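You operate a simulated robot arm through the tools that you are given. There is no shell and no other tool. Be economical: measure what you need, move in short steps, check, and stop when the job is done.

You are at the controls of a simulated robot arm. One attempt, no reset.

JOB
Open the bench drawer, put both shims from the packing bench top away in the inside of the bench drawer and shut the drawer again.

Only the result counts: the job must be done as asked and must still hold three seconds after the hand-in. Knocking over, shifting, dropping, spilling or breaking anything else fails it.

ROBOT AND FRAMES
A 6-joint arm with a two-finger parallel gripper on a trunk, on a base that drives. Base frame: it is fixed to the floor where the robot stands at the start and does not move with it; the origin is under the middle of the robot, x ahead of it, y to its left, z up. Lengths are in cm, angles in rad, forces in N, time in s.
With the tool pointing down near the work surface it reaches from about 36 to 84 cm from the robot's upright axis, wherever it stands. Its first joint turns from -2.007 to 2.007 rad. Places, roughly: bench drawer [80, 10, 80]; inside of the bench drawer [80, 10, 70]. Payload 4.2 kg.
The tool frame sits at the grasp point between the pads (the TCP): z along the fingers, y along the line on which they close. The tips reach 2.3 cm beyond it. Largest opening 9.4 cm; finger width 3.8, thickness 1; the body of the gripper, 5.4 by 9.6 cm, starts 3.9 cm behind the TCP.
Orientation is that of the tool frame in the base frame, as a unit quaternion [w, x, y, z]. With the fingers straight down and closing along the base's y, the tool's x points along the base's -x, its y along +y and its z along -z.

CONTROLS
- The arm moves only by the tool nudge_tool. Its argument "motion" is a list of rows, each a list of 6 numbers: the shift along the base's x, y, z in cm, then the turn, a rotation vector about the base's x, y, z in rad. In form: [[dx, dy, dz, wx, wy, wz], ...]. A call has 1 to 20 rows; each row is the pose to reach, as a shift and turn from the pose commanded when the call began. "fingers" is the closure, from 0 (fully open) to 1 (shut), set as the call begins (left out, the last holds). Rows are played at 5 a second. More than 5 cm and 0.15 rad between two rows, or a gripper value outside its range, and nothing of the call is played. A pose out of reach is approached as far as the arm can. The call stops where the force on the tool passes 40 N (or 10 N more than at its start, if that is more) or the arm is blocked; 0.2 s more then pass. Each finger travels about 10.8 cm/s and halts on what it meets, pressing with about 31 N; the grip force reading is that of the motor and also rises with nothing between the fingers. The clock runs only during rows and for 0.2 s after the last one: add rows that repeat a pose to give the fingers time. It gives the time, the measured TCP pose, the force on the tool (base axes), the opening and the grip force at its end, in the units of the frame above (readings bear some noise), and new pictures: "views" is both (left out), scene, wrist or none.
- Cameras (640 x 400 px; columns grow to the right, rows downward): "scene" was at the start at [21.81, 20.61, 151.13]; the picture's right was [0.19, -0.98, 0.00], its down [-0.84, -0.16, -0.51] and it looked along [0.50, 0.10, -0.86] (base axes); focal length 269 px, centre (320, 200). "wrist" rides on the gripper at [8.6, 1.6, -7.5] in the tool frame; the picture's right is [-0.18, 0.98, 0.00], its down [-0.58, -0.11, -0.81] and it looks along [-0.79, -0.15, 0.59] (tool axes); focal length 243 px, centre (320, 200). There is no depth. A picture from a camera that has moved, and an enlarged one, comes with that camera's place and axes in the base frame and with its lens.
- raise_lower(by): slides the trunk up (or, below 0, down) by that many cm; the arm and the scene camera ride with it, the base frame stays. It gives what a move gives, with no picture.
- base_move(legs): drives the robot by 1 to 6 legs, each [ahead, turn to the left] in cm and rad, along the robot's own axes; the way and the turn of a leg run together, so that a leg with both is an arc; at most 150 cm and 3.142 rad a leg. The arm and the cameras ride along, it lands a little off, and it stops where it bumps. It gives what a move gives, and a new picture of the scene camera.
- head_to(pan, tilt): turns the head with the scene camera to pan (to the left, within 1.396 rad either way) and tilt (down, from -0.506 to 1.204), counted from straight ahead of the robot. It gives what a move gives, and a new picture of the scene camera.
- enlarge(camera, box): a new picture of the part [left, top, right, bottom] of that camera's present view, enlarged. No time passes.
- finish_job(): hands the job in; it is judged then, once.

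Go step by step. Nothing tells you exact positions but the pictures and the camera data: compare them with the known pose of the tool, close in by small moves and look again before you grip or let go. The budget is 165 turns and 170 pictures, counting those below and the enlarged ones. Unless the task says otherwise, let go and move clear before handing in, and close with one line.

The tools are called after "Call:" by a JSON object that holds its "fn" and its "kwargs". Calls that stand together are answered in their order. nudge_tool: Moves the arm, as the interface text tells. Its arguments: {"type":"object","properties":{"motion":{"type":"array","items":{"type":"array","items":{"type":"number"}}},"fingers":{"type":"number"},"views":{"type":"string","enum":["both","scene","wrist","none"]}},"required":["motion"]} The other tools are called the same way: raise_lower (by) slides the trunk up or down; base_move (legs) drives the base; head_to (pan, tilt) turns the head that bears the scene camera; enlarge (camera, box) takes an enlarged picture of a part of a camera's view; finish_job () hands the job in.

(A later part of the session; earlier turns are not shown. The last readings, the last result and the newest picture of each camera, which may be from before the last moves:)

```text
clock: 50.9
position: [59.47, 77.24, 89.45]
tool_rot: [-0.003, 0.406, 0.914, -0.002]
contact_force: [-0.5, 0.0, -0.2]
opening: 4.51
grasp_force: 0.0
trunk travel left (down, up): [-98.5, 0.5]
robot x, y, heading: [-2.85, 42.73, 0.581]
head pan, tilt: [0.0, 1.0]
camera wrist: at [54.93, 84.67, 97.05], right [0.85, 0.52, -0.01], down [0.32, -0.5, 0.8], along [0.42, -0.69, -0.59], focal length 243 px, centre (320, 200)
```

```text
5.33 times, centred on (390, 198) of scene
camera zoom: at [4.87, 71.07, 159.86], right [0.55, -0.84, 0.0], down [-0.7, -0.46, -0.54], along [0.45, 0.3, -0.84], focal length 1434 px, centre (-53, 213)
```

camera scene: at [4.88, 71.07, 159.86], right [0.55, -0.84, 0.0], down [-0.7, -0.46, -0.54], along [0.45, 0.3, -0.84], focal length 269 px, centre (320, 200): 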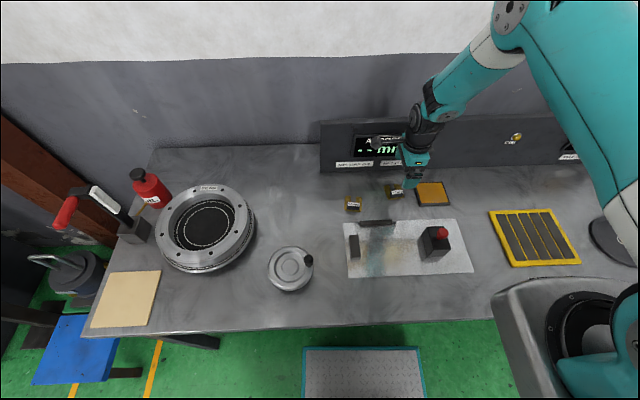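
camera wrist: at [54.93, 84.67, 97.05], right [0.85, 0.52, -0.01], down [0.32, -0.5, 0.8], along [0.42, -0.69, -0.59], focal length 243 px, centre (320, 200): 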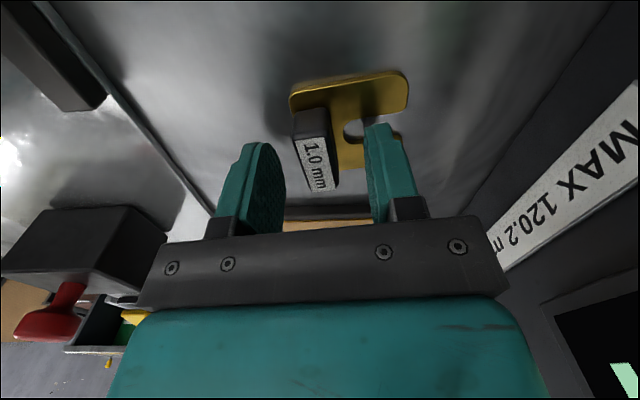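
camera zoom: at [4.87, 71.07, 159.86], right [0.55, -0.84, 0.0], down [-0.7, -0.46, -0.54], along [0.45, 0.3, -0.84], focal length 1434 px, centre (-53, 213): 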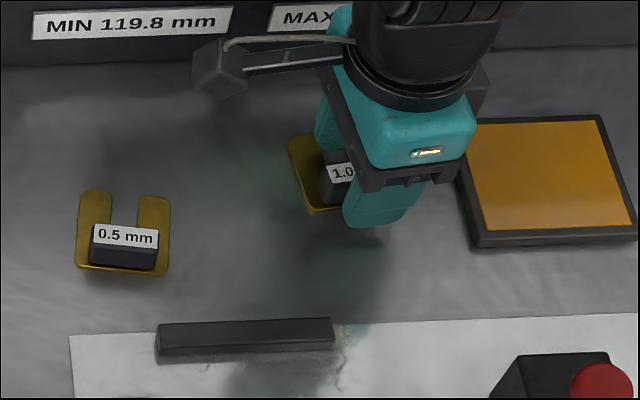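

It's centred. I'll lower 0.3 cm more and close.

Call:
{"fn": "nudge_tool", "kwargs": {"motion": [[-0.1, -0.1, -0.3, 0, 0, 0]], "views": "none"}}

Call:
{"fn": "nudge_tool", "kwargs": {"motion": [[0, 0, 0, 0, 0, 0], [0, 0, 0, 0, 0, 0], [0, 0, 0, 0, 0, 0], [0, 0, 0, 0, 0, 0]], "fingers": 1.0, "views": "none"}}

Call:
{"fn": "nudge_tool", "kwargs": {"motion": [[0, 0, 2, 0, 0, 0], [0, 0, 5, 0, 0, 0], [0, 0, 9, 0, 0, 0], [0, 0, 13, 0, 0, 0], [0, 0, 13, 0, 0, 0]], "views": "both"}}

```text
clock: 51.2
position: [59.3, 77.06, 89.19]
tool_rot: [-0.004, 0.406, 0.914, -0.002]
contact_force: [0.6, 0.3, -0.5]
opening: 4.51
grasp_force: 0.2
trunk travel left (down, up): [-98.5, 0.5]
robot x, y, heading: [-2.94, 42.76, 0.579]
head pan, tilt: [0.0, 1.0]
```

```text
clock: 52.2
position: [59.31, 77.04, 89.11]
tool_rot: [-0.003, 0.406, 0.914, -0.002]
contact_force: [0.5, -0.3, 1.7]
opening: 1.71
grasp_force: 30.9
trunk travel left (down, up): [-98.5, 0.5]
robot x, y, heading: [-2.85, 42.42, 0.58]
head pan, tilt: [0.0, 1.0]
```

```text
clock: 53.5
position: [59.46, 76.92, 102.16]
tool_rot: [-0.004, 0.406, 0.914, -0.002]
contact_force: [-0.5, -0.6, -0.1]
opening: 1.71
grasp_force: 30.6
trunk travel left (down, up): [-98.5, 0.5]
robot x, y, heading: [-2.59, 42.81, 0.579]
head pan, tilt: [0.0, 1.0]
camera scene: at [4.86, 71.07, 159.86], right [0.55, -0.84, 0.0], down [-0.7, -0.46, -0.54], along [0.45, 0.3, -0.84], focal length 269 px, centre (320, 200)
camera wrist: at [55.03, 84.32, 109.73], right [0.85, 0.52, -0.01], down [0.32, -0.5, 0.8], along [0.42, -0.69, -0.59], focal length 243 px, centre (320, 200)
```

scene: 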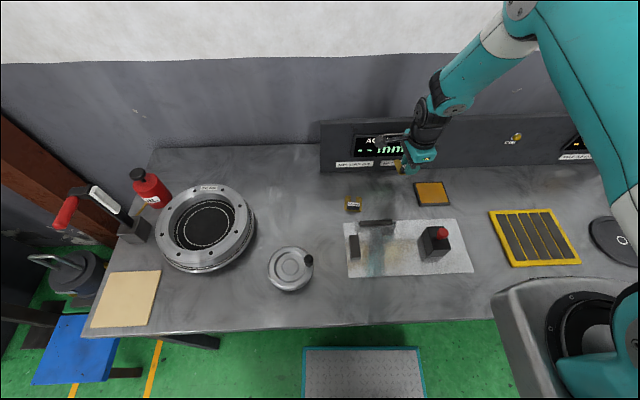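
wrist: 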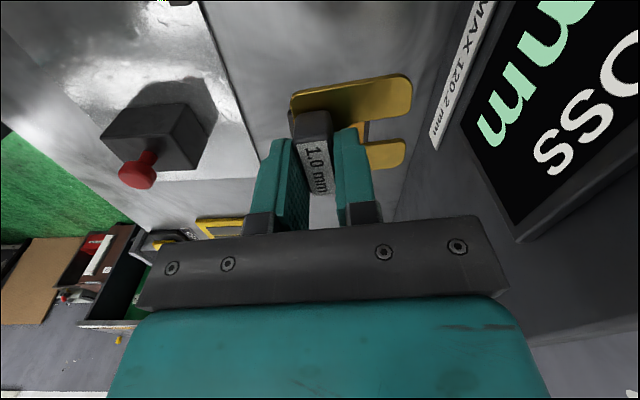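

I have the 1.0 mm shim. I'll look toward the drawer to confirm it is still open and to localise it.

Call:
{"fn": "head_to", "kwargs": {"pan": -0.75, "tilt": 0.85}}

```text
clock: 54.5
position: [59.53, 76.87, 102.11]
tool_rot: [-0.003, 0.406, 0.914, -0.002]
contact_force: [0.1, 0.0, -0.5]
opening: 1.68
grasp_force: 31.2
trunk travel left (down, up): [-98.5, 0.5]
robot x, y, heading: [-2.96, 42.67, 0.58]
head pan, tilt: [-0.75, 0.85]
camera scene: at [6.75, 65.93, 160.97], right [-0.17, -0.99, 0.0], down [-0.74, 0.13, -0.66], along [0.65, -0.11, -0.75], focal length 269 px, centre (320, 200)
```

scene: 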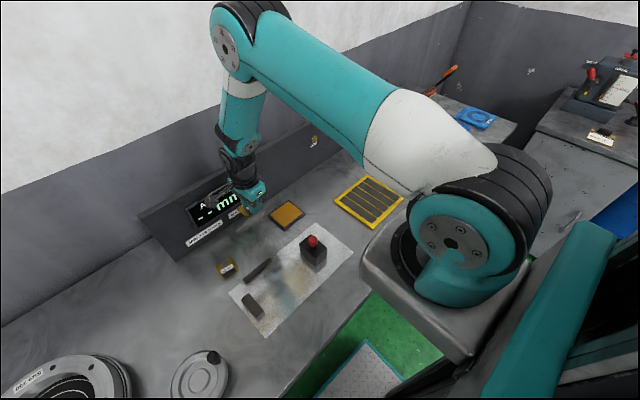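

The shoulder hides the drawer from here, so I'll carry the shim over and use the wrist camera. The route is an arc over the bench at z≈102.

Call:
{"fn": "nudge_tool", "kwargs": {"motion": [[1.4, -4.5, 0, 0, 0, 0], [2.75, -9, 0, 0, 0, 0], [4.05, -13.5, 0, 0, 0, 0], [5.25, -18, 0, 0, 0, 0], [6.35, -22.5, 0, 0, 0, 0], [7.3, -27, 0, 0, 0, 0], [8.1, -31.5, 0, 0, 0, -0.02], [8.7, -36, 0, 0, 0, -0.04], [9.15, -40.5, 0, 0, 0, -0.06], [9.35, -45, 0, 0, 0, -0.08], [9.4, -49.5, 0, 0, 0, -0.1], [9.3, -54, 0, 0, 0, -0.12], [9, -58.5, 0, 0, 0, -0.12], [8.5, -63, 0, 0, 0, -0.12], [7.9, -67.5, 0, 0, 0, -0.12], [7.15, -72, 0, 0, 0, -0.12], [6.35, -76.5, 0, 0, 0, -0.12], [5.5, -81, 0, 0, 0, -0.12], [4.56, -85.5, 0, 0, 0, -0.12], [4.56, -85.5, 0, 0, 0, -0.12]], "views": "both"}}

```text
clock: 58.8
position: [61.14, -3.18, 103.36]
tool_rot: [-0.005, 0.46, 0.888, -0.001]
contact_force: [0.0, 0.4, -0.9]
opening: 1.71
grasp_force: 31.3
out of reach, approached as far as the arm can: row 17, 18, 19, 20
trunk travel left (down, up): [-98.5, 0.5]
robot x, y, heading: [-2.97, 42.66, 0.58]
head pan, tilt: [-0.75, 0.85]
camera scene: at [6.78, 65.91, 160.97], right [-0.17, -0.99, 0.0], down [-0.74, 0.13, -0.66], along [0.65, -0.11, -0.75], focal length 269 px, centre (320, 200)
camera wrist: at [57.63, 4.66, 110.92], right [0.91, 0.42, -0.01], down [0.25, -0.54, 0.8], along [0.33, -0.73, -0.6], focal length 243 px, centre (320, 200)
```

scene: 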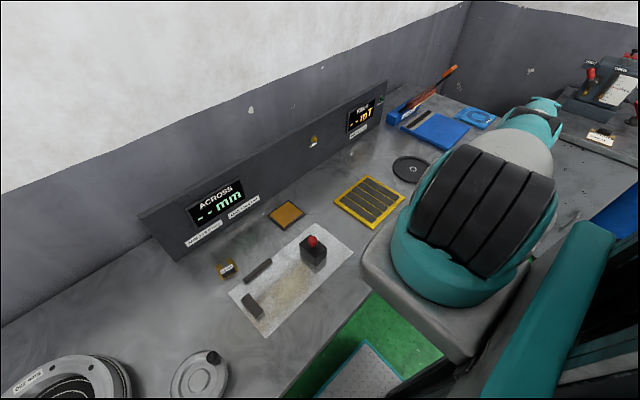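
wrist: 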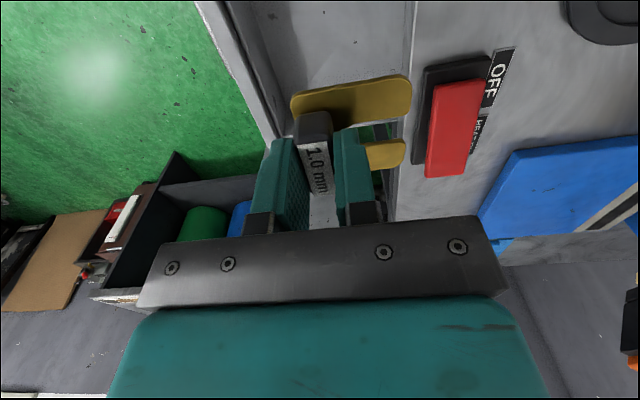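

The shim is centred over the open drawer: the front wall is at n≈38 and the bench edge at n≈55.7, with the tool at n≈48. I'll descend part way and edge right and outward for clearance.

Call:
{"fn": "nudge_tool", "kwargs": {"motion": [[-0.5, -0.5, -4, 0, 0, 0], [-1, -1, -8, 0, 0, 0], [-1.0, -2, -12, 0, 0, 0], [0, -4, -14, 0, 0, 0], [1.0, -6, -14, 0, 0, 0], [1.0, -6, -14, 0, 0, 0]], "views": "wrist"}}

```text
clock: 60.1
position: [58.42, -1.87, 95.41]
tool_rot: [-0.004, 0.46, 0.888, -0.002]
contact_force: [0.4, -0.3, -1.8]
opening: 1.72
grasp_force: 31.3
out of reach, approached as far as the arm can: row 1, 2, 3, 4, 5, 6
trunk travel left (down, up): [-98.5, 0.5]
robot x, y, heading: [-2.65, 42.92, 0.584]
head pan, tilt: [-0.75, 0.85]
camera wrist: at [54.84, 6.09, 102.84], right [0.91, 0.42, -0.01], down [0.25, -0.54, 0.8], along [0.33, -0.73, -0.6], focal length 243 px, centre (320, 200)
```

wrist: 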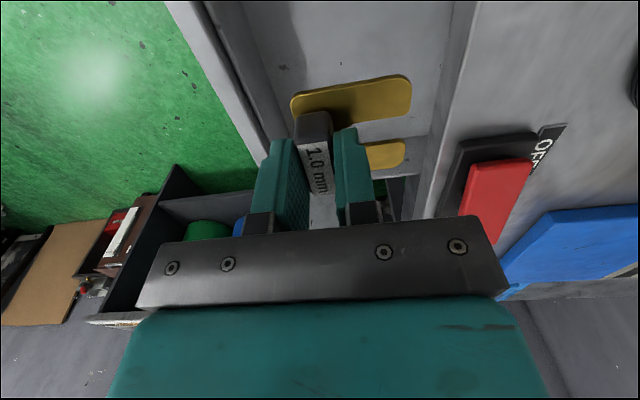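

This limit, taken with the earlier one, puts the arm's shoulder about 30 cm forward of the base middle, and the drawer is too far right at this heading. I'll swing the tool inward, then turn the base right on the spot. That also gives the camera a view of the drawer.

Call:
{"fn": "nudge_tool", "kwargs": {"motion": [[1.2, 3.5, 2.5, 0, 0, 0], [2.4, 7.5, 5, 0, 0, 0], [3.7, 11.8, 7, 0, 0, 0], [4.9, 16.2, 8.5, 0, 0, 0], [6.2, 20.6, 8.5, 0, 0, 0], [7.4, 25, 8.5, 0, 0, 0], [8.7, 29.5, 8.5, 0, 0, 0], [10, 34, 8.5, 0, 0, 0], [11.2, 38.6, 8.5, 0, 0, 0], [12.5, 43.2, 8.5, 0, 0, 0], [13.6, 47.6, 8.5, 0, 0, 0], [13.6, 47.6, 8.5, 0, 0, 0]], "views": "none"}}

Call:
{"fn": "base_move", "kwargs": {"legs": [[0, -0.75]]}}

Call:
{"fn": "head_to", "kwargs": {"pan": -0.25, "tilt": 0.9}}

```text
clock: 62.8
position: [71.98, 46.4, 103.95]
tool_rot: [-0.004, 0.46, 0.888, -0.002]
contact_force: [-0.2, 0.6, -1.2]
opening: 1.72
grasp_force: 31.8
trunk travel left (down, up): [-98.5, 0.5]
robot x, y, heading: [-2.95, 42.79, 0.579]
head pan, tilt: [-0.75, 0.85]
```

```text
clock: 65.2
position: [52.63, -7.47, 104.05]
tool_rot: [-0.005, 0.764, 0.645, -0.001]
contact_force: [0.1, -0.3, -1.0]
opening: 1.73
grasp_force: 30.8
trunk travel left (down, up): [-98.5, 0.5]
robot x, y, heading: [-2.81, 42.72, -0.204]
head pan, tilt: [-0.75, 0.85]
camera scene: at [20.38, 52.27, 160.97], right [-0.81, -0.58, 0.0], down [-0.44, 0.61, -0.66], along [0.38, -0.54, -0.75], focal length 269 px, centre (320, 200)
```

scene: 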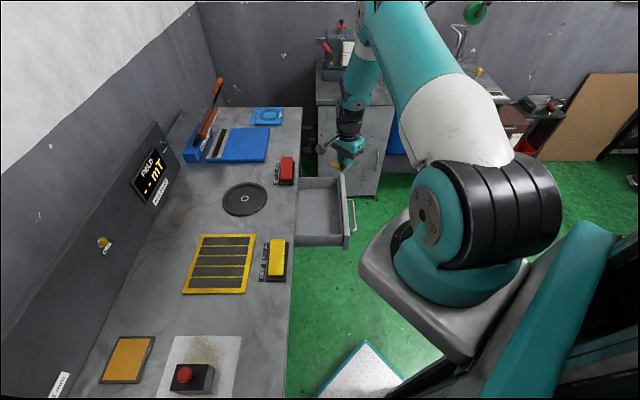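

```text
clock: 66.1
position: [52.77, -7.5, 104.06]
tool_rot: [-0.004, 0.765, 0.644, 0.0]
contact_force: [0.4, 0.3, -0.6]
opening: 1.68
grasp_force: 31.6
trunk travel left (down, up): [-98.5, 0.5]
robot x, y, heading: [-3.0, 42.79, -0.206]
head pan, tilt: [-0.25, 0.901]
camera scene: at [22.64, 55.33, 160.58], right [-0.44, -0.9, 0.0], down [-0.7, 0.34, -0.62], along [0.56, -0.27, -0.78], focal length 269 px, centre (320, 200)
```

scene: 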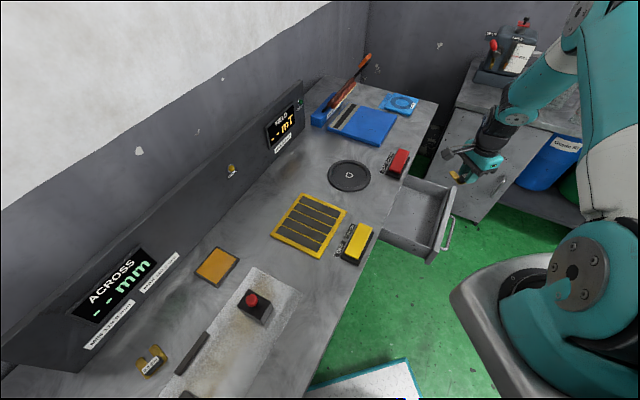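

I can now see the drawer clearly. Zooming on it.

Call:
{"fn": "enlarge", "kwargs": {"camera": "scene", "box": [360, 130, 520, 270]}}

```text
2.86 times, centred on (440, 200) of scene
camera zoom: at [22.64, 55.33, 160.58], right [-0.44, -0.9, 0.0], down [-0.7, 0.34, -0.62], along [0.56, -0.27, -0.78], focal length 768 px, centre (-23, 200)
```

zoom: 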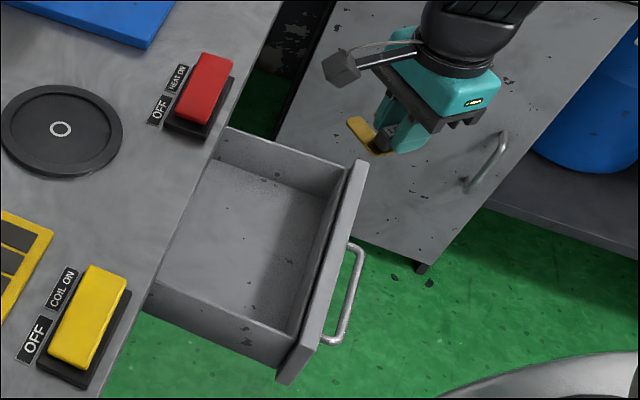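

The drawer interior spans n≈38.5 to 55 and runs about 27 to 55 cm along the bench. I'll put the first shim at about (64, -11.4). I'll line up above it and then use the trunk to descend, which keeps the arm in comfortable reach.

Call:
{"fn": "nudge_tool", "kwargs": {"motion": [[2, -0.7, 0, 0, 0, 0.14], [4, -1.4, 0, 0, 0, 0.28], [6, -2.1, 0, 0, 0, 0.42], [8, -2.8, 0, 0, 0, 0.56], [10, -3.4, 0, 0, 0, 0.7], [11.4, -3.9, 0, 0, 0, 0.785], [11.4, -3.9, 0, 0, 0, 0.785]], "views": "both"}}

```text
clock: 67.7
position: [64.23, -11.57, 103.99]
tool_rot: [-0.005, 0.458, 0.889, -0.001]
contact_force: [0.2, 0.0, -0.2]
opening: 1.68
grasp_force: 30.4
trunk travel left (down, up): [-98.5, 0.5]
robot x, y, heading: [-3.05, 42.89, -0.203]
head pan, tilt: [-0.25, 0.901]
camera scene: at [22.64, 55.33, 160.58], right [-0.44, -0.9, 0.0], down [-0.71, 0.34, -0.62], along [0.56, -0.27, -0.78], focal length 269 px, centre (320, 200)
camera wrist: at [60.54, -3.63, 111.47], right [0.91, 0.42, -0.01], down [0.26, -0.54, 0.8], along [0.33, -0.73, -0.6], focal length 243 px, centre (320, 200)
```

scene: 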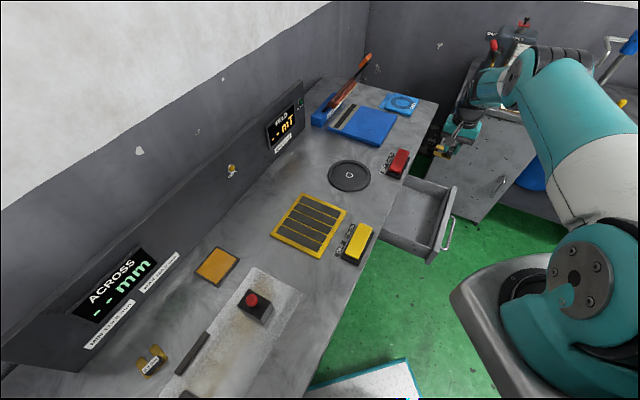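
wrist: 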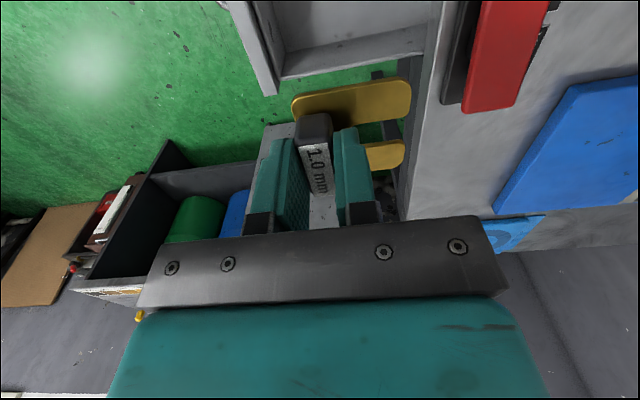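

The right wall of the drawer is at about t=52. I'll shift 3 cm left, then lower with the trunk.

Call:
{"fn": "nudge_tool", "kwargs": {"motion": [[-1.7, 2.5, 0, 0, 0, 0], [-1.7, 2.5, 0, 0, 0, 0]], "views": "none"}}

Call:
{"fn": "raise_lower", "kwargs": {"by": -19}}

Call:
{"fn": "nudge_tool", "kwargs": {"motion": [[0, 0, 0, 0, 0, 0]], "views": "both"}}

```text
clock: 68.3
position: [62.6, -9.09, 103.68]
tool_rot: [-0.003, 0.458, 0.889, -0.002]
contact_force: [-0.2, 0.2, -1.9]
opening: 1.71
grasp_force: 31.2
trunk travel left (down, up): [-98.5, 0.5]
robot x, y, heading: [-2.91, 42.71, -0.2]
head pan, tilt: [-0.25, 0.901]
```

```text
clock: 70.4
position: [62.54, -9.12, 84.76]
tool_rot: [-0.004, 0.458, 0.889, -0.002]
contact_force: [0.1, -0.1, -0.4]
opening: 1.7
grasp_force: 30.8
trunk travel left (down, up): [-79.5, 19.5]
robot x, y, heading: [-3.31, 43.12, -0.199]
head pan, tilt: [-0.25, 0.901]
```

```text
clock: 70.8
position: [62.56, -9.06, 84.82]
tool_rot: [-0.004, 0.459, 0.889, -0.002]
contact_force: [0.0, -0.4, -1.0]
opening: 1.68
grasp_force: 30.9
trunk travel left (down, up): [-79.5, 19.5]
robot x, y, heading: [-2.96, 42.82, -0.204]
head pan, tilt: [-0.25, 0.901]
camera scene: at [22.64, 55.34, 141.59], right [-0.44, -0.9, 0.0], down [-0.71, 0.34, -0.62], along [0.56, -0.27, -0.78], focal length 269 px, centre (320, 200)
camera wrist: at [59.03, -1.21, 92.33], right [0.91, 0.42, -0.01], down [0.26, -0.54, 0.8], along [0.33, -0.73, -0.59], focal length 243 px, centre (320, 200)
```

scene: 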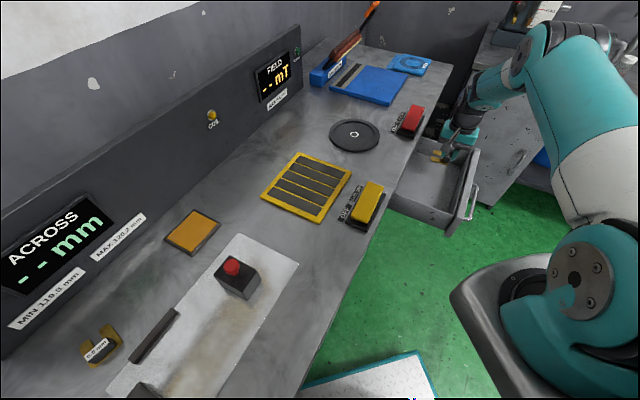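
wrist: 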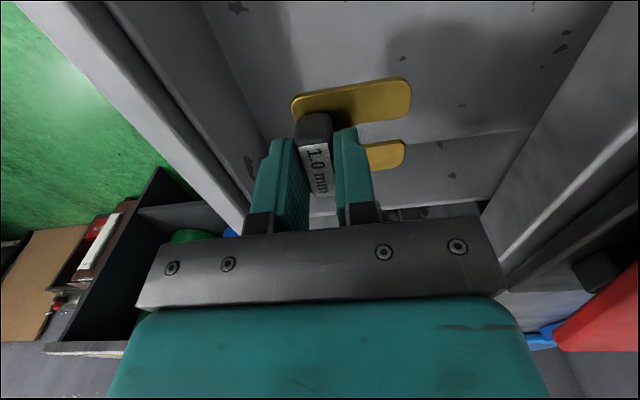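

The shim hangs inside the drawer with clear floor below it. I'll descend further and watch the force.

Call:
{"fn": "nudge_tool", "kwargs": {"motion": [[0, 0, -2, 0, 0, 0], [0, 0, -4, 0, 0, 0], [0, 0, -6, 0, 0, 0], [0, 0, -7.5, 0, 0, 0], [0, 0, -7.5, 0, 0, 0]], "views": "both"}}

Call:
{"fn": "enlarge", "kwargs": {"camera": "scene", "box": [380, 100, 500, 240]}}

```text
clock: 72.0
position: [62.73, -9.17, 77.23]
tool_rot: [-0.004, 0.459, 0.888, -0.002]
contact_force: [-1.0, -0.7, 3.9]
opening: 1.71
grasp_force: 30.9
trunk travel left (down, up): [-79.5, 19.5]
robot x, y, heading: [-3.02, 42.95, -0.201]
head pan, tilt: [-0.25, 0.901]
camera scene: at [22.62, 55.35, 141.59], right [-0.44, -0.9, 0.0], down [-0.7, 0.34, -0.62], along [0.56, -0.27, -0.78], focal length 269 px, centre (320, 200)
camera wrist: at [59.17, -1.23, 84.9], right [0.91, 0.42, -0.01], down [0.26, -0.54, 0.8], along [0.33, -0.73, -0.59], focal length 243 px, centre (320, 200)
```

scene: 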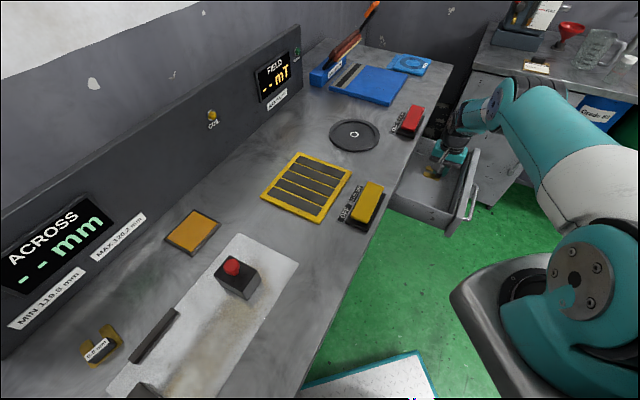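
wrist: 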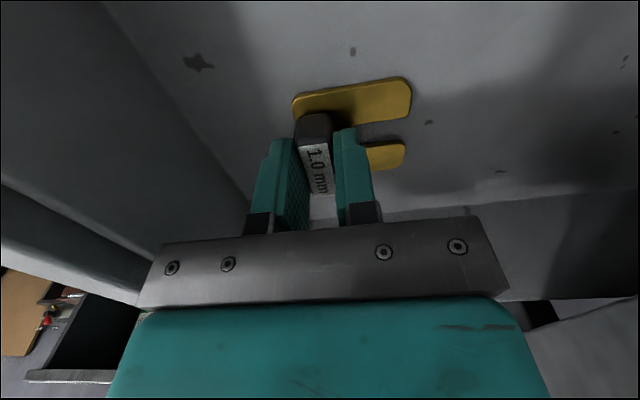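

```text
2.86 times, centred on (440, 170) of scene
camera zoom: at [22.62, 55.35, 141.59], right [-0.44, -0.9, 0.0], down [-0.7, 0.34, -0.62], along [0.56, -0.27, -0.78], focal length 768 px, centre (-23, 286)
```

zoom: 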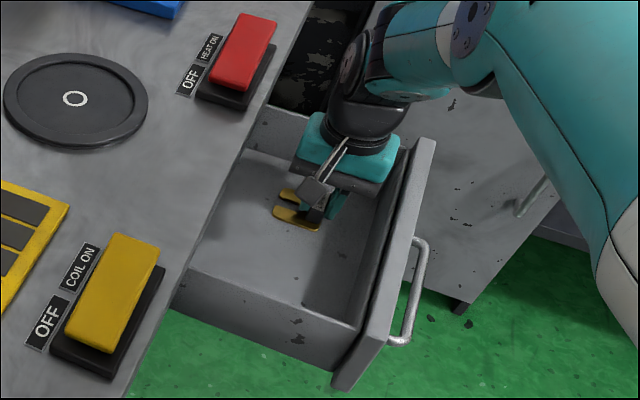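

The shim is close to the floor. I'll continue in small steps.

Call:
{"fn": "nudge_tool", "kwargs": {"motion": [[0, 0, -0.2, 0, 0, 0], [0, 0, -0.2, 0, 0, 0]], "views": "none"}}

```text
clock: 72.6
position: [62.72, -9.15, 77.27]
tool_rot: [-0.002, 0.459, 0.889, -0.003]
contact_force: [-2.5, 0.9, 21.0]
opening: 1.71
grasp_force: 30.7
trunk travel left (down, up): [-79.5, 19.5]
robot x, y, heading: [-2.98, 43.0, -0.2]
head pan, tilt: [-0.25, 0.901]
```

The shim is on the drawer floor (contact 21 N). I'll ease up slightly, open, and withdraw.

Call:
{"fn": "nudge_tool", "kwargs": {"motion": [[0, 0, 0.2, 0, 0, 0], [0, 0, 0.2, 0, 0, 0]], "views": "none"}}

Call:
{"fn": "nudge_tool", "kwargs": {"motion": [[0, 0, 0, 0, 0, 0], [0, 0, 0, 0, 0, 0], [0, 0, 0, 0, 0, 0]], "fingers": 0.55, "views": "none"}}

Call:
{"fn": "nudge_tool", "kwargs": {"motion": [[0, 0, 2, 0, 0, 0], [0, 0, 5, 0, 0, 0], [0, 0, 9, 0, 0, 0], [0, 0, 9, 0, 0, 0]], "views": "both"}}

```text
clock: 73.2
position: [62.65, -9.07, 77.33]
tool_rot: [-0.004, 0.459, 0.889, -0.003]
contact_force: [4.4, -3.8, 15.2]
opening: 1.69
grasp_force: 31.0
trunk travel left (down, up): [-79.5, 19.5]
robot x, y, heading: [-2.69, 42.94, -0.2]
head pan, tilt: [-0.25, 0.901]
```

```text
clock: 74.0
position: [62.48, -8.98, 77.3]
tool_rot: [-0.004, 0.459, 0.889, -0.002]
contact_force: [-0.2, -0.2, -0.4]
opening: 4.22
grasp_force: 0.1
trunk travel left (down, up): [-79.5, 19.5]
robot x, y, heading: [-2.85, 42.61, -0.204]
head pan, tilt: [-0.25, 0.901]
```

```text
clock: 75.0
position: [62.52, -8.63, 86.27]
tool_rot: [-0.004, 0.459, 0.889, -0.001]
contact_force: [0.3, -0.3, 0.2]
opening: 4.24
grasp_force: 0.1
trunk travel left (down, up): [-79.5, 19.5]
robot x, y, heading: [-2.51, 42.66, -0.199]
head pan, tilt: [-0.25, 0.901]
camera scene: at [22.64, 55.33, 141.58], right [-0.44, -0.9, 0.0], down [-0.71, 0.34, -0.62], along [0.56, -0.27, -0.78], focal length 269 px, centre (320, 200)
camera wrist: at [59.03, -0.83, 93.86], right [0.91, 0.42, -0.01], down [0.26, -0.54, 0.8], along [0.33, -0.73, -0.59], focal length 243 px, centre (320, 200)
```

scene: 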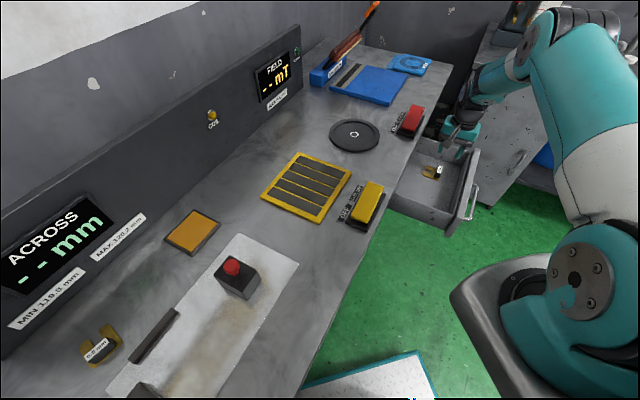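
wrist: 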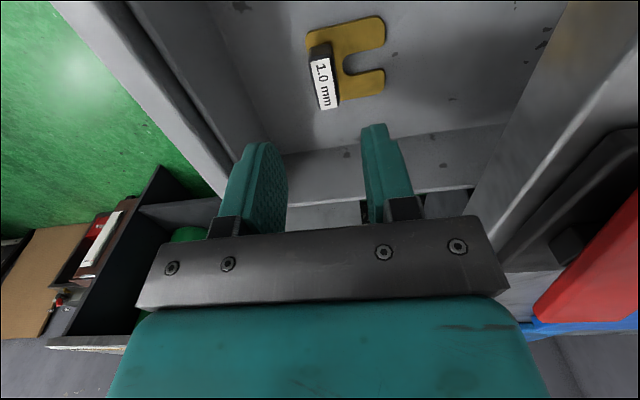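

The first shim lies flat in the drawer. Now I'll raise the trunk, swing the tool inward with yaw preset for the 0.5 mm shim, then turn the base left again.

Call:
{"fn": "raise_lower", "kwargs": {"by": 19}}

Call:
{"fn": "nudge_tool", "kwargs": {"motion": [[1.5, 4, 0, 0, 0, -0.09], [3, 8, 0, 0, 0, -0.18], [4, 12.3, 0, 0, 0, -0.27], [4.8, 16.6, 0, 0, 0, -0.36], [5.2, 21, 0, 0, 0, -0.45], [5.2, 25.5, 0, 0, 0, -0.54], [5, 30, 0, 0, 0, -0.63], [4.5, 34.5, 0, 0, 0, -0.72], [3.5, 39, 0, 0, 0, -0.81], [2.5, 43.5, 0, 0, 0, -0.9], [1.5, 47.2, 0, 0, 0, -0.93], [1.5, 47.2, 0, 0, 0, -0.93]], "views": "none"}}

Call:
{"fn": "base_move", "kwargs": {"legs": [[0, 0.78]]}}

Call:
{"fn": "head_to", "kwargs": {"pan": 0.0, "tilt": 1.0}}

```text
clock: 77.1
position: [62.66, -8.68, 105.22]
tool_rot: [-0.004, 0.459, 0.888, -0.002]
contact_force: [-0.4, -0.1, -0.7]
opening: 4.24
grasp_force: 0.0
trunk travel left (down, up): [-98.5, 0.5]
robot x, y, heading: [-2.8, 42.92, -0.205]
head pan, tilt: [-0.25, 0.901]
```

```text
clock: 79.7
position: [63.79, 38.78, 105.42]
tool_rot: [-0.004, 0.808, 0.589, 0.0]
contact_force: [0.1, 0.0, 0.1]
opening: 4.23
grasp_force: 0.0
trunk travel left (down, up): [-98.5, 0.5]
robot x, y, heading: [-2.92, 42.75, -0.201]
head pan, tilt: [-0.25, 0.901]
```

```text
clock: 82.2
position: [47.34, 86.88, 105.46]
tool_rot: [-0.004, 0.523, 0.852, -0.001]
contact_force: [0.1, -0.3, 0.1]
opening: 4.22
grasp_force: 0.1
trunk travel left (down, up): [-98.5, 0.5]
robot x, y, heading: [-3.01, 43.29, 0.576]
head pan, tilt: [-0.25, 0.901]
camera scene: at [6.26, 69.67, 160.58], right [0.32, -0.95, 0.0], down [-0.74, -0.25, -0.62], along [0.59, 0.2, -0.78], focal length 269 px, centre (320, 200)
```

scene: 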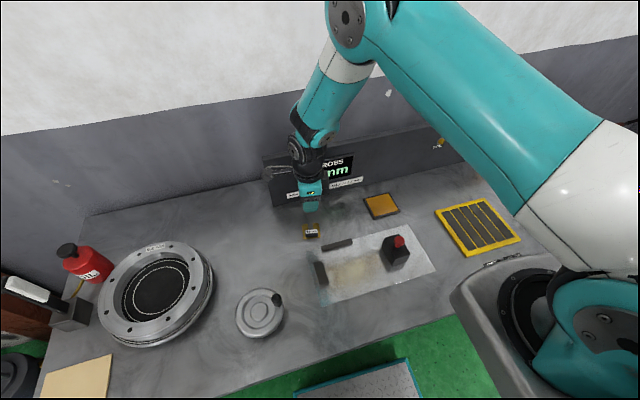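

```text
clock: 82.9
position: [47.35, 86.79, 105.4]
tool_rot: [-0.004, 0.524, 0.852, -0.001]
contact_force: [0.5, 0.2, 0.3]
opening: 4.25
grasp_force: 0.0
trunk travel left (down, up): [-98.5, 0.5]
robot x, y, heading: [-3.21, 42.74, 0.577]
head pan, tilt: [0.0, 1.0]
camera scene: at [4.94, 71.05, 159.86], right [0.55, -0.84, 0.0], down [-0.7, -0.46, -0.54], along [0.45, 0.3, -0.84], focal length 269 px, centre (320, 200)
```

scene: 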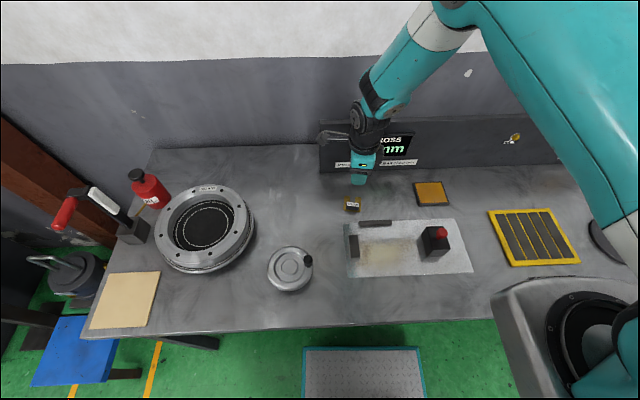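

I'm right above the 0.5 mm shim. I'll descend to about z 95 and check with the wrist camera.

Call:
{"fn": "nudge_tool", "kwargs": {"motion": [[0.1, -0.1, -4, 0, 0, 0], [0.2, -0.2, -8, 0, 0, 0], [0.3, -0.3, -11, 0, 0, 0], [0.3, -0.3, -11, 0, 0, 0]], "views": "wrist"}}

Call:
{"fn": "enlarge", "kwargs": {"camera": "wrist", "box": [240, 0, 440, 140]}}

Call:
{"fn": "enlarge", "kwargs": {"camera": "scene", "box": [310, 160, 430, 235]}}

```text
clock: 83.9
position: [47.84, 86.35, 94.3]
tool_rot: [-0.005, 0.524, 0.852, -0.001]
contact_force: [0.0, 0.5, -0.1]
opening: 4.25
grasp_force: 0.0
trunk travel left (down, up): [-98.5, 0.5]
robot x, y, heading: [-2.81, 42.84, 0.581]
head pan, tilt: [0.0, 1.0]
camera wrist: at [45.45, 94.8, 101.89], right [0.96, 0.28, -0.01], down [0.17, -0.57, 0.8], along [0.22, -0.77, -0.59], focal length 243 px, centre (320, 200)
```

wrist: 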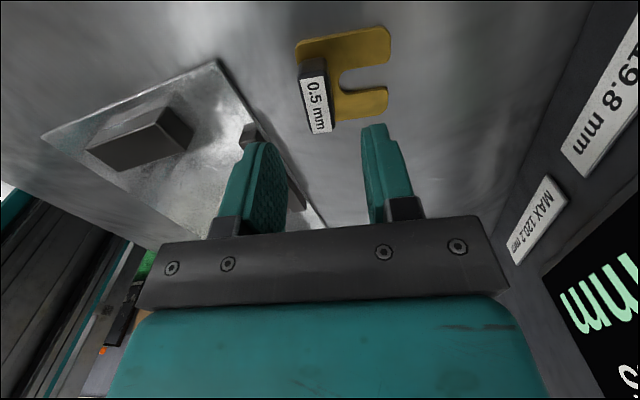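

```text
2.86 times, centred on (340, 70) of wrist
camera zoom: at [45.45, 94.8, 101.89], right [0.96, 0.28, -0.01], down [0.17, -0.57, 0.8], along [0.22, -0.77, -0.59], focal length 693 px, centre (263, 571)
```

zoom: 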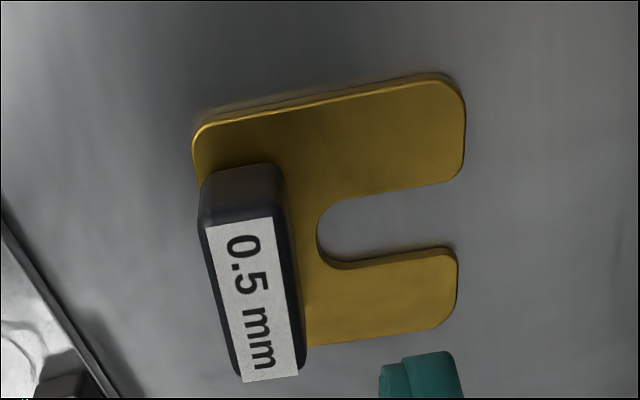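

```text
5.33 times, centred on (370, 198) of scene
camera zoom: at [4.94, 71.05, 159.86], right [0.55, -0.84, 0.0], down [-0.7, -0.46, -0.54], along [0.45, 0.3, -0.84], focal length 1434 px, centre (53, 213)
```

zoom: 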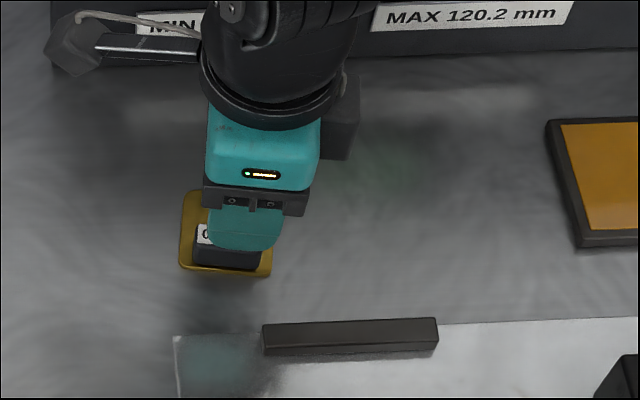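

Block centre is about (47.64, 86.6), and the yaw matches. I'll lower with a small correction and grip.

Call:
{"fn": "nudge_tool", "kwargs": {"motion": [[-0.2, 0.2, -2.5, 0, 0, 0], [-0.2, 0.2, -4.5, 0, 0, 0], [-0.2, 0.2, -5.1, 0, 0, 0], [-0.2, 0.2, -5.1, 0, 0, 0]], "views": "wrist"}}

```text
clock: 84.9
position: [47.5, 86.82, 89.41]
tool_rot: [-0.004, 0.525, 0.851, -0.002]
contact_force: [0.0, 0.9, -0.4]
opening: 4.22
grasp_force: 0.0
trunk travel left (down, up): [-98.5, 0.5]
robot x, y, heading: [-3.13, 42.82, 0.575]
head pan, tilt: [0.0, 1.0]
camera wrist: at [45.26, 95.17, 96.92], right [0.96, 0.28, -0.01], down [0.17, -0.57, 0.8], along [0.22, -0.77, -0.59], focal length 243 px, centre (320, 200)
```

wrist: 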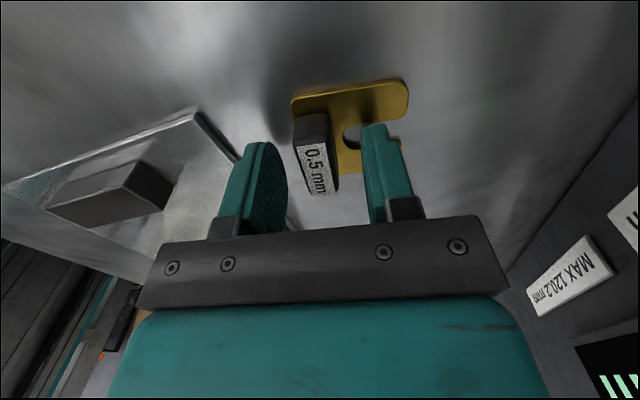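

The block is centred between the pads, so I'll close and lift.

Call:
{"fn": "nudge_tool", "kwargs": {"motion": [[0, 0, -0.2, 0, 0, 0], [0, 0, -0.2, 0, 0, 0], [0, 0, -0.2, 0, 0, 0], [0, 0, -0.2, 0, 0, 0]], "fingers": 1.0, "views": "none"}}

Call:
{"fn": "nudge_tool", "kwargs": {"motion": [[0, 0, 2, 0, 0, 0], [0, 0, 6, 0, 0, 0], [0, 0, 11, 0, 0, 0], [0, 0, 16, 0, 0, 0], [0, 0, 16, 0, 0, 0]], "views": "wrist"}}

```text
clock: 85.9
position: [47.58, 86.8, 89.27]
tool_rot: [-0.004, 0.524, 0.852, -0.001]
contact_force: [0.8, -2.3, 21.1]
opening: 1.68
grasp_force: 30.8
trunk travel left (down, up): [-98.5, 0.5]
robot x, y, heading: [-2.58, 42.9, 0.58]
head pan, tilt: [0.0, 1.0]
```

```text
clock: 87.1
position: [47.07, 86.76, 104.83]
tool_rot: [-0.005, 0.523, 0.852, -0.002]
contact_force: [0.2, 0.4, -1.1]
opening: 1.69
grasp_force: 31.4
trunk travel left (down, up): [-98.5, 0.5]
robot x, y, heading: [-2.61, 42.79, 0.573]
head pan, tilt: [0.0, 1.0]
camera wrist: at [44.86, 95.02, 112.4], right [0.96, 0.28, -0.01], down [0.17, -0.57, 0.8], along [0.22, -0.77, -0.59], focal length 243 px, centre (320, 200)
```

wrist: 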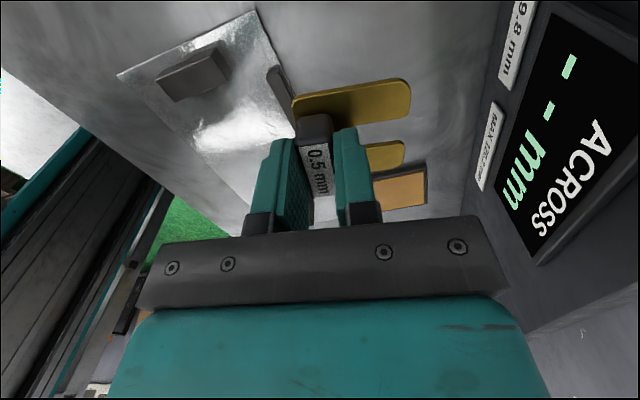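

The second shim is held. I'll turn the base right and carry it over the drawer.

Call:
{"fn": "base_move", "kwargs": {"legs": [[0, -0.78]]}}

Call:
{"fn": "head_to", "kwargs": {"pan": -0.25, "tilt": 0.9}}

```text
clock: 89.6
position: [63.64, 38.09, 104.81]
tool_rot: [-0.004, 0.811, 0.585, 0.0]
contact_force: [-1.1, 0.0, -1.0]
opening: 1.72
grasp_force: 31.3
trunk travel left (down, up): [-98.5, 0.5]
robot x, y, heading: [-2.67, 42.91, -0.216]
head pan, tilt: [0.0, 1.0]
camera scene: at [22.82, 57.0, 159.86], right [-0.21, -0.98, 0.0], down [-0.82, 0.18, -0.54], along [0.53, -0.11, -0.84], focal length 269 px, centre (320, 200)
```

scene: 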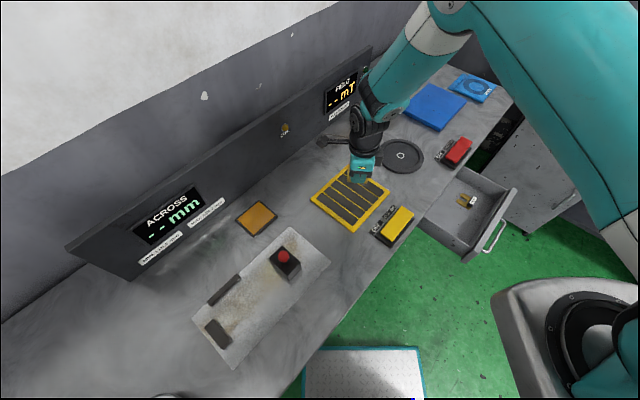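

```text
clock: 90.4
position: [63.5, 38.17, 104.84]
tool_rot: [-0.005, 0.811, 0.585, 0.001]
contact_force: [-0.2, 0.3, -0.6]
opening: 1.69
grasp_force: 31.1
trunk travel left (down, up): [-98.5, 0.5]
robot x, y, heading: [-2.8, 42.7, -0.212]
head pan, tilt: [-0.25, 0.901]
camera scene: at [22.77, 55.1, 160.58], right [-0.44, -0.9, 0.0], down [-0.7, 0.35, -0.62], along [0.56, -0.28, -0.78], focal length 269 px, centre (320, 200)
```

scene: 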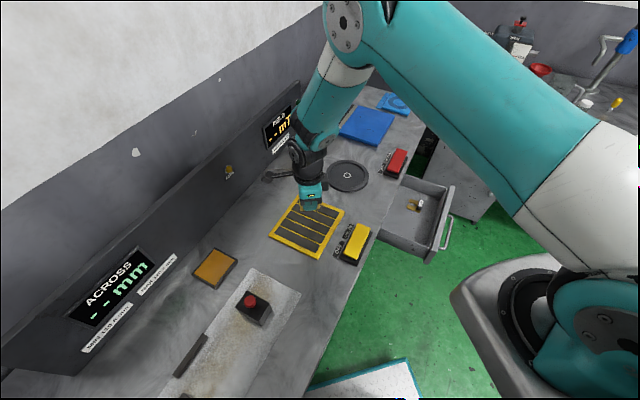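

Now I'll carry it over the left half of the drawer, about 8 cm left of the first shim, restoring the yaw.

Call:
{"fn": "nudge_tool", "kwargs": {"motion": [[1.5, -4, 0, 0, 0, 0.1], [2.5, -8, 0, 0, 0, 0.2], [3, -12, 0, 0, 0, 0.3], [3, -16, 0, 0, 0, 0.4], [2.5, -20, 0, 0, 0, 0.5], [1.5, -24, 0, 0, 0, 0.6], [0.3, -28, 0, 0, 0, 0.7], [-1.2, -32, 0, 0, 0, 0.8], [-3.3, -36.3, 0, 0, 0, 0.9], [-5.7, -40.6, 0, 0, 0, 0.936], [-5.7, -40.6, 0, 0, 0, 0.936]], "views": "both"}}

```text
clock: 92.8
position: [57.83, -2.32, 104.93]
tool_rot: [-0.003, 0.459, 0.888, -0.002]
contact_force: [-0.5, -0.5, -0.9]
opening: 1.7
grasp_force: 30.7
trunk travel left (down, up): [-98.5, 0.5]
robot x, y, heading: [-3.01, 42.56, -0.214]
head pan, tilt: [-0.25, 0.901]
camera scene: at [22.76, 55.06, 160.59], right [-0.45, -0.9, 0.0], down [-0.7, 0.35, -0.62], along [0.56, -0.28, -0.78], focal length 269 px, centre (320, 200)
camera wrist: at [54.39, 5.4, 112.47], right [0.91, 0.42, -0.01], down [0.25, -0.54, 0.8], along [0.33, -0.73, -0.6], focal length 243 px, centre (320, 200)
```

scene: 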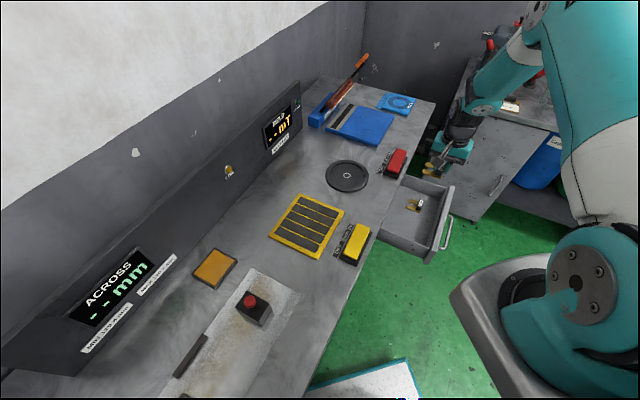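
wrist: 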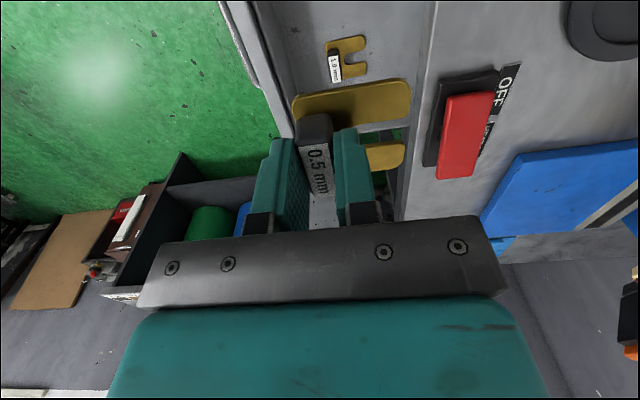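

Aligned. Lowering with the trunk.

Call:
{"fn": "raise_lower", "kwargs": {"by": -21}}

Call:
{"fn": "nudge_tool", "kwargs": {"motion": [[0, 0, 0, 0, 0, 0]], "views": "both"}}

Call:
{"fn": "enlarge", "kwargs": {"camera": "scene", "box": [370, 100, 510, 250]}}

```text
clock: 95.0
position: [57.87, -2.36, 83.87]
tool_rot: [-0.004, 0.461, 0.888, -0.001]
contact_force: [0.1, 0.6, -1.2]
opening: 1.72
grasp_force: 30.7
trunk travel left (down, up): [-77.5, 21.5]
robot x, y, heading: [-3.11, 42.78, -0.211]
head pan, tilt: [-0.25, 0.901]
```

```text
clock: 95.4
position: [57.98, -2.34, 83.8]
tool_rot: [-0.004, 0.46, 0.888, -0.002]
contact_force: [0.7, -0.4, -0.2]
opening: 1.71
grasp_force: 31.3
trunk travel left (down, up): [-77.5, 21.5]
robot x, y, heading: [-3.02, 42.88, -0.213]
head pan, tilt: [-0.25, 0.901]
camera scene: at [22.76, 55.08, 139.59], right [-0.45, -0.9, 0.0], down [-0.7, 0.35, -0.62], along [0.56, -0.28, -0.78], focal length 269 px, centre (320, 200)
camera wrist: at [54.43, 5.45, 91.47], right [0.91, 0.42, -0.01], down [0.25, -0.54, 0.8], along [0.33, -0.73, -0.59], focal length 243 px, centre (320, 200)
```

scene: 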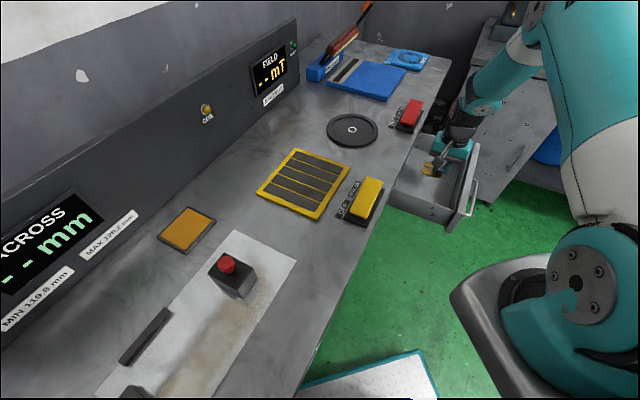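
wrist: 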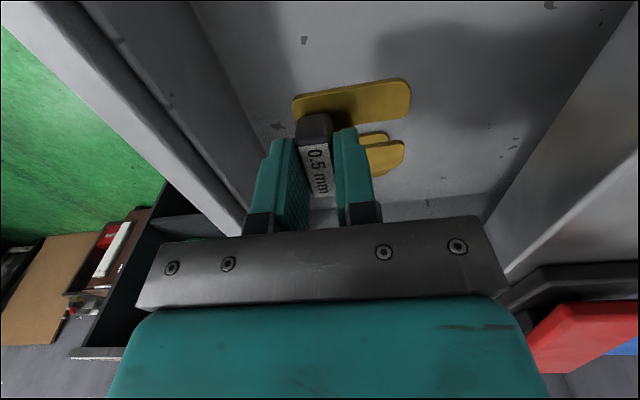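

```text
2.67 times, centred on (440, 175) of scene
camera zoom: at [22.76, 55.08, 139.59], right [-0.45, -0.9, 0.0], down [-0.7, 0.35, -0.62], along [0.56, -0.28, -0.78], focal length 717 px, centre (0, 267)
```

zoom: 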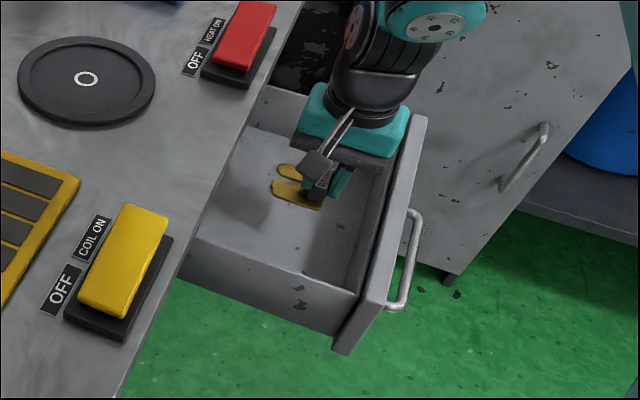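

Clear. The peek of yellow behind is the first shim, about 8 cm further on. I'll descend to the floor.

Call:
{"fn": "nudge_tool", "kwargs": {"motion": [[0, 0, -2, 0, 0, 0], [0, 0, -4, 0, 0, 0], [0, 0, -5.5, 0, 0, 0], [0, 0, -6.2, 0, 0, 0], [0, 0, -6.4, 0, 0, 0], [0, 0, -6.4, 0, 0, 0]], "views": "both"}}

```text
clock: 96.8
position: [57.96, -2.34, 77.5]
tool_rot: [-0.004, 0.46, 0.888, -0.001]
contact_force: [-0.1, -0.2, -1.4]
opening: 1.69
grasp_force: 30.6
trunk travel left (down, up): [-77.5, 21.5]
robot x, y, heading: [-3.08, 42.66, -0.215]
head pan, tilt: [-0.25, 0.901]
camera scene: at [22.76, 55.08, 139.58], right [-0.45, -0.9, 0.0], down [-0.7, 0.35, -0.62], along [0.56, -0.28, -0.78], focal length 269 px, centre (320, 200)
camera wrist: at [54.4, 5.44, 85.07], right [0.91, 0.42, -0.01], down [0.25, -0.54, 0.8], along [0.33, -0.73, -0.6], focal length 243 px, centre (320, 200)
```

scene: 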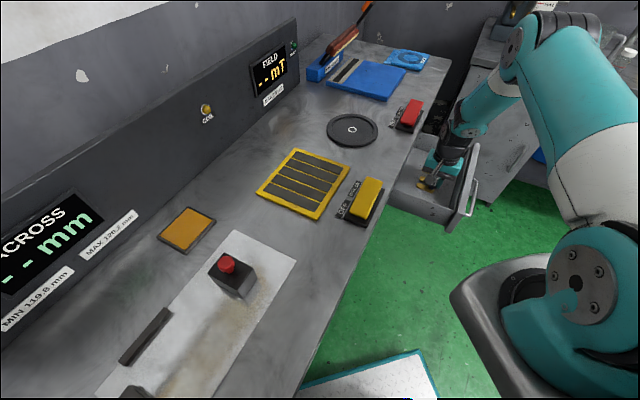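
wrist: 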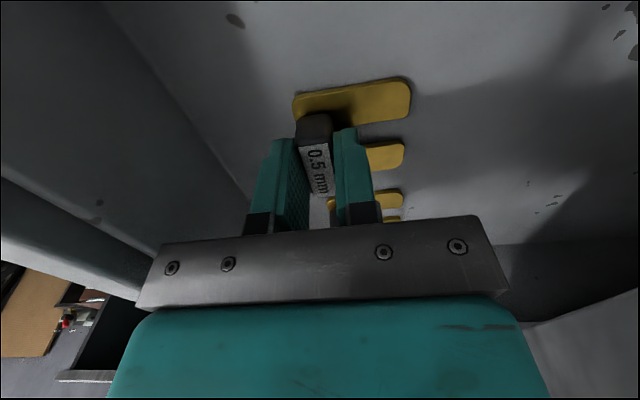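

Call:
{"fn": "nudge_tool", "kwargs": {"motion": [[0, 0, -0.3, 0, 0, 0], [0, 0, -0.3, 0, 0, 0]], "views": "none"}}

```text
clock: 97.4
position: [57.93, -2.5, 77.37]
tool_rot: [-0.004, 0.46, 0.888, -0.002]
contact_force: [-3.3, 1.7, 19.0]
opening: 1.69
grasp_force: 30.7
trunk travel left (down, up): [-77.5, 21.5]
robot x, y, heading: [-2.99, 42.9, -0.217]
head pan, tilt: [-0.25, 0.901]
```

The second shim has reached the floor. I'll release and withdraw.

Call:
{"fn": "nudge_tool", "kwargs": {"motion": [[0, 0, 0.15, 0, 0, 0], [0, 0, 0.15, 0, 0, 0], [0, 0, 0.15, 0, 0, 0]], "fingers": 0.55, "views": "none"}}

Call:
{"fn": "nudge_tool", "kwargs": {"motion": [[0, 0, 2, 0, 0, 0], [0, 0, 5, 0, 0, 0], [0, 0, 9, 0, 0, 0], [0, 0, 9, 0, 0, 0]], "views": "both"}}

Call:
{"fn": "raise_lower", "kwargs": {"by": 12}}

```text
clock: 98.2
position: [57.77, -2.48, 77.27]
tool_rot: [-0.004, 0.46, 0.888, -0.003]
contact_force: [0.3, 0.0, 0.7]
opening: 4.23
grasp_force: 0.0
trunk travel left (down, up): [-77.5, 21.5]
robot x, y, heading: [-2.75, 42.5, -0.213]
head pan, tilt: [-0.25, 0.901]
```

```text
clock: 99.2
position: [57.94, -2.57, 86.35]
tool_rot: [-0.005, 0.46, 0.888, -0.001]
contact_force: [0.1, -0.6, -0.6]
opening: 4.25
grasp_force: 0.0
trunk travel left (down, up): [-77.5, 21.5]
robot x, y, heading: [-2.87, 42.63, -0.212]
head pan, tilt: [-0.25, 0.901]
camera scene: at [22.77, 55.08, 139.58], right [-0.45, -0.9, 0.0], down [-0.7, 0.35, -0.62], along [0.56, -0.28, -0.78], focal length 269 px, centre (320, 200)
camera wrist: at [54.48, 5.46, 93.94], right [0.91, 0.42, -0.01], down [0.25, -0.54, 0.8], along [0.33, -0.73, -0.6], focal length 243 px, centre (320, 200)
```

scene: 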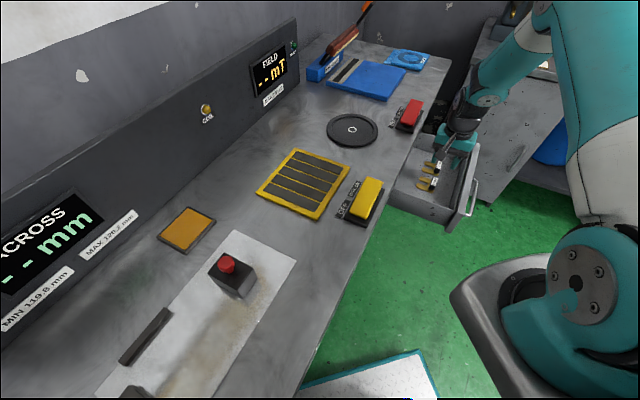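
wrist: 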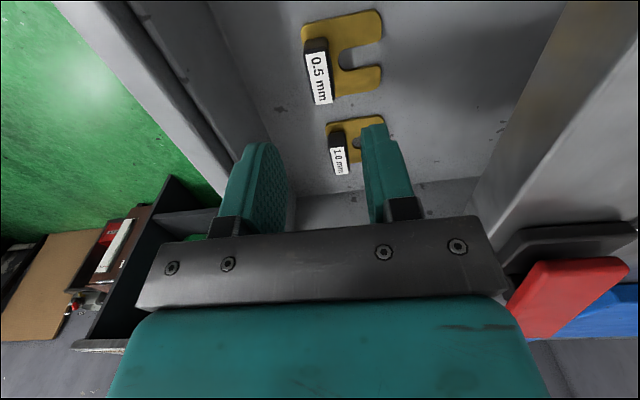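

```text
clock: 100.7
position: [58.05, -2.47, 98.36]
tool_rot: [-0.004, 0.46, 0.888, -0.002]
contact_force: [-0.7, -0.1, -0.7]
opening: 4.23
grasp_force: 0.0
trunk travel left (down, up): [-89.5, 9.5]
robot x, y, heading: [-3.23, 42.52, -0.214]
head pan, tilt: [-0.25, 0.901]
```

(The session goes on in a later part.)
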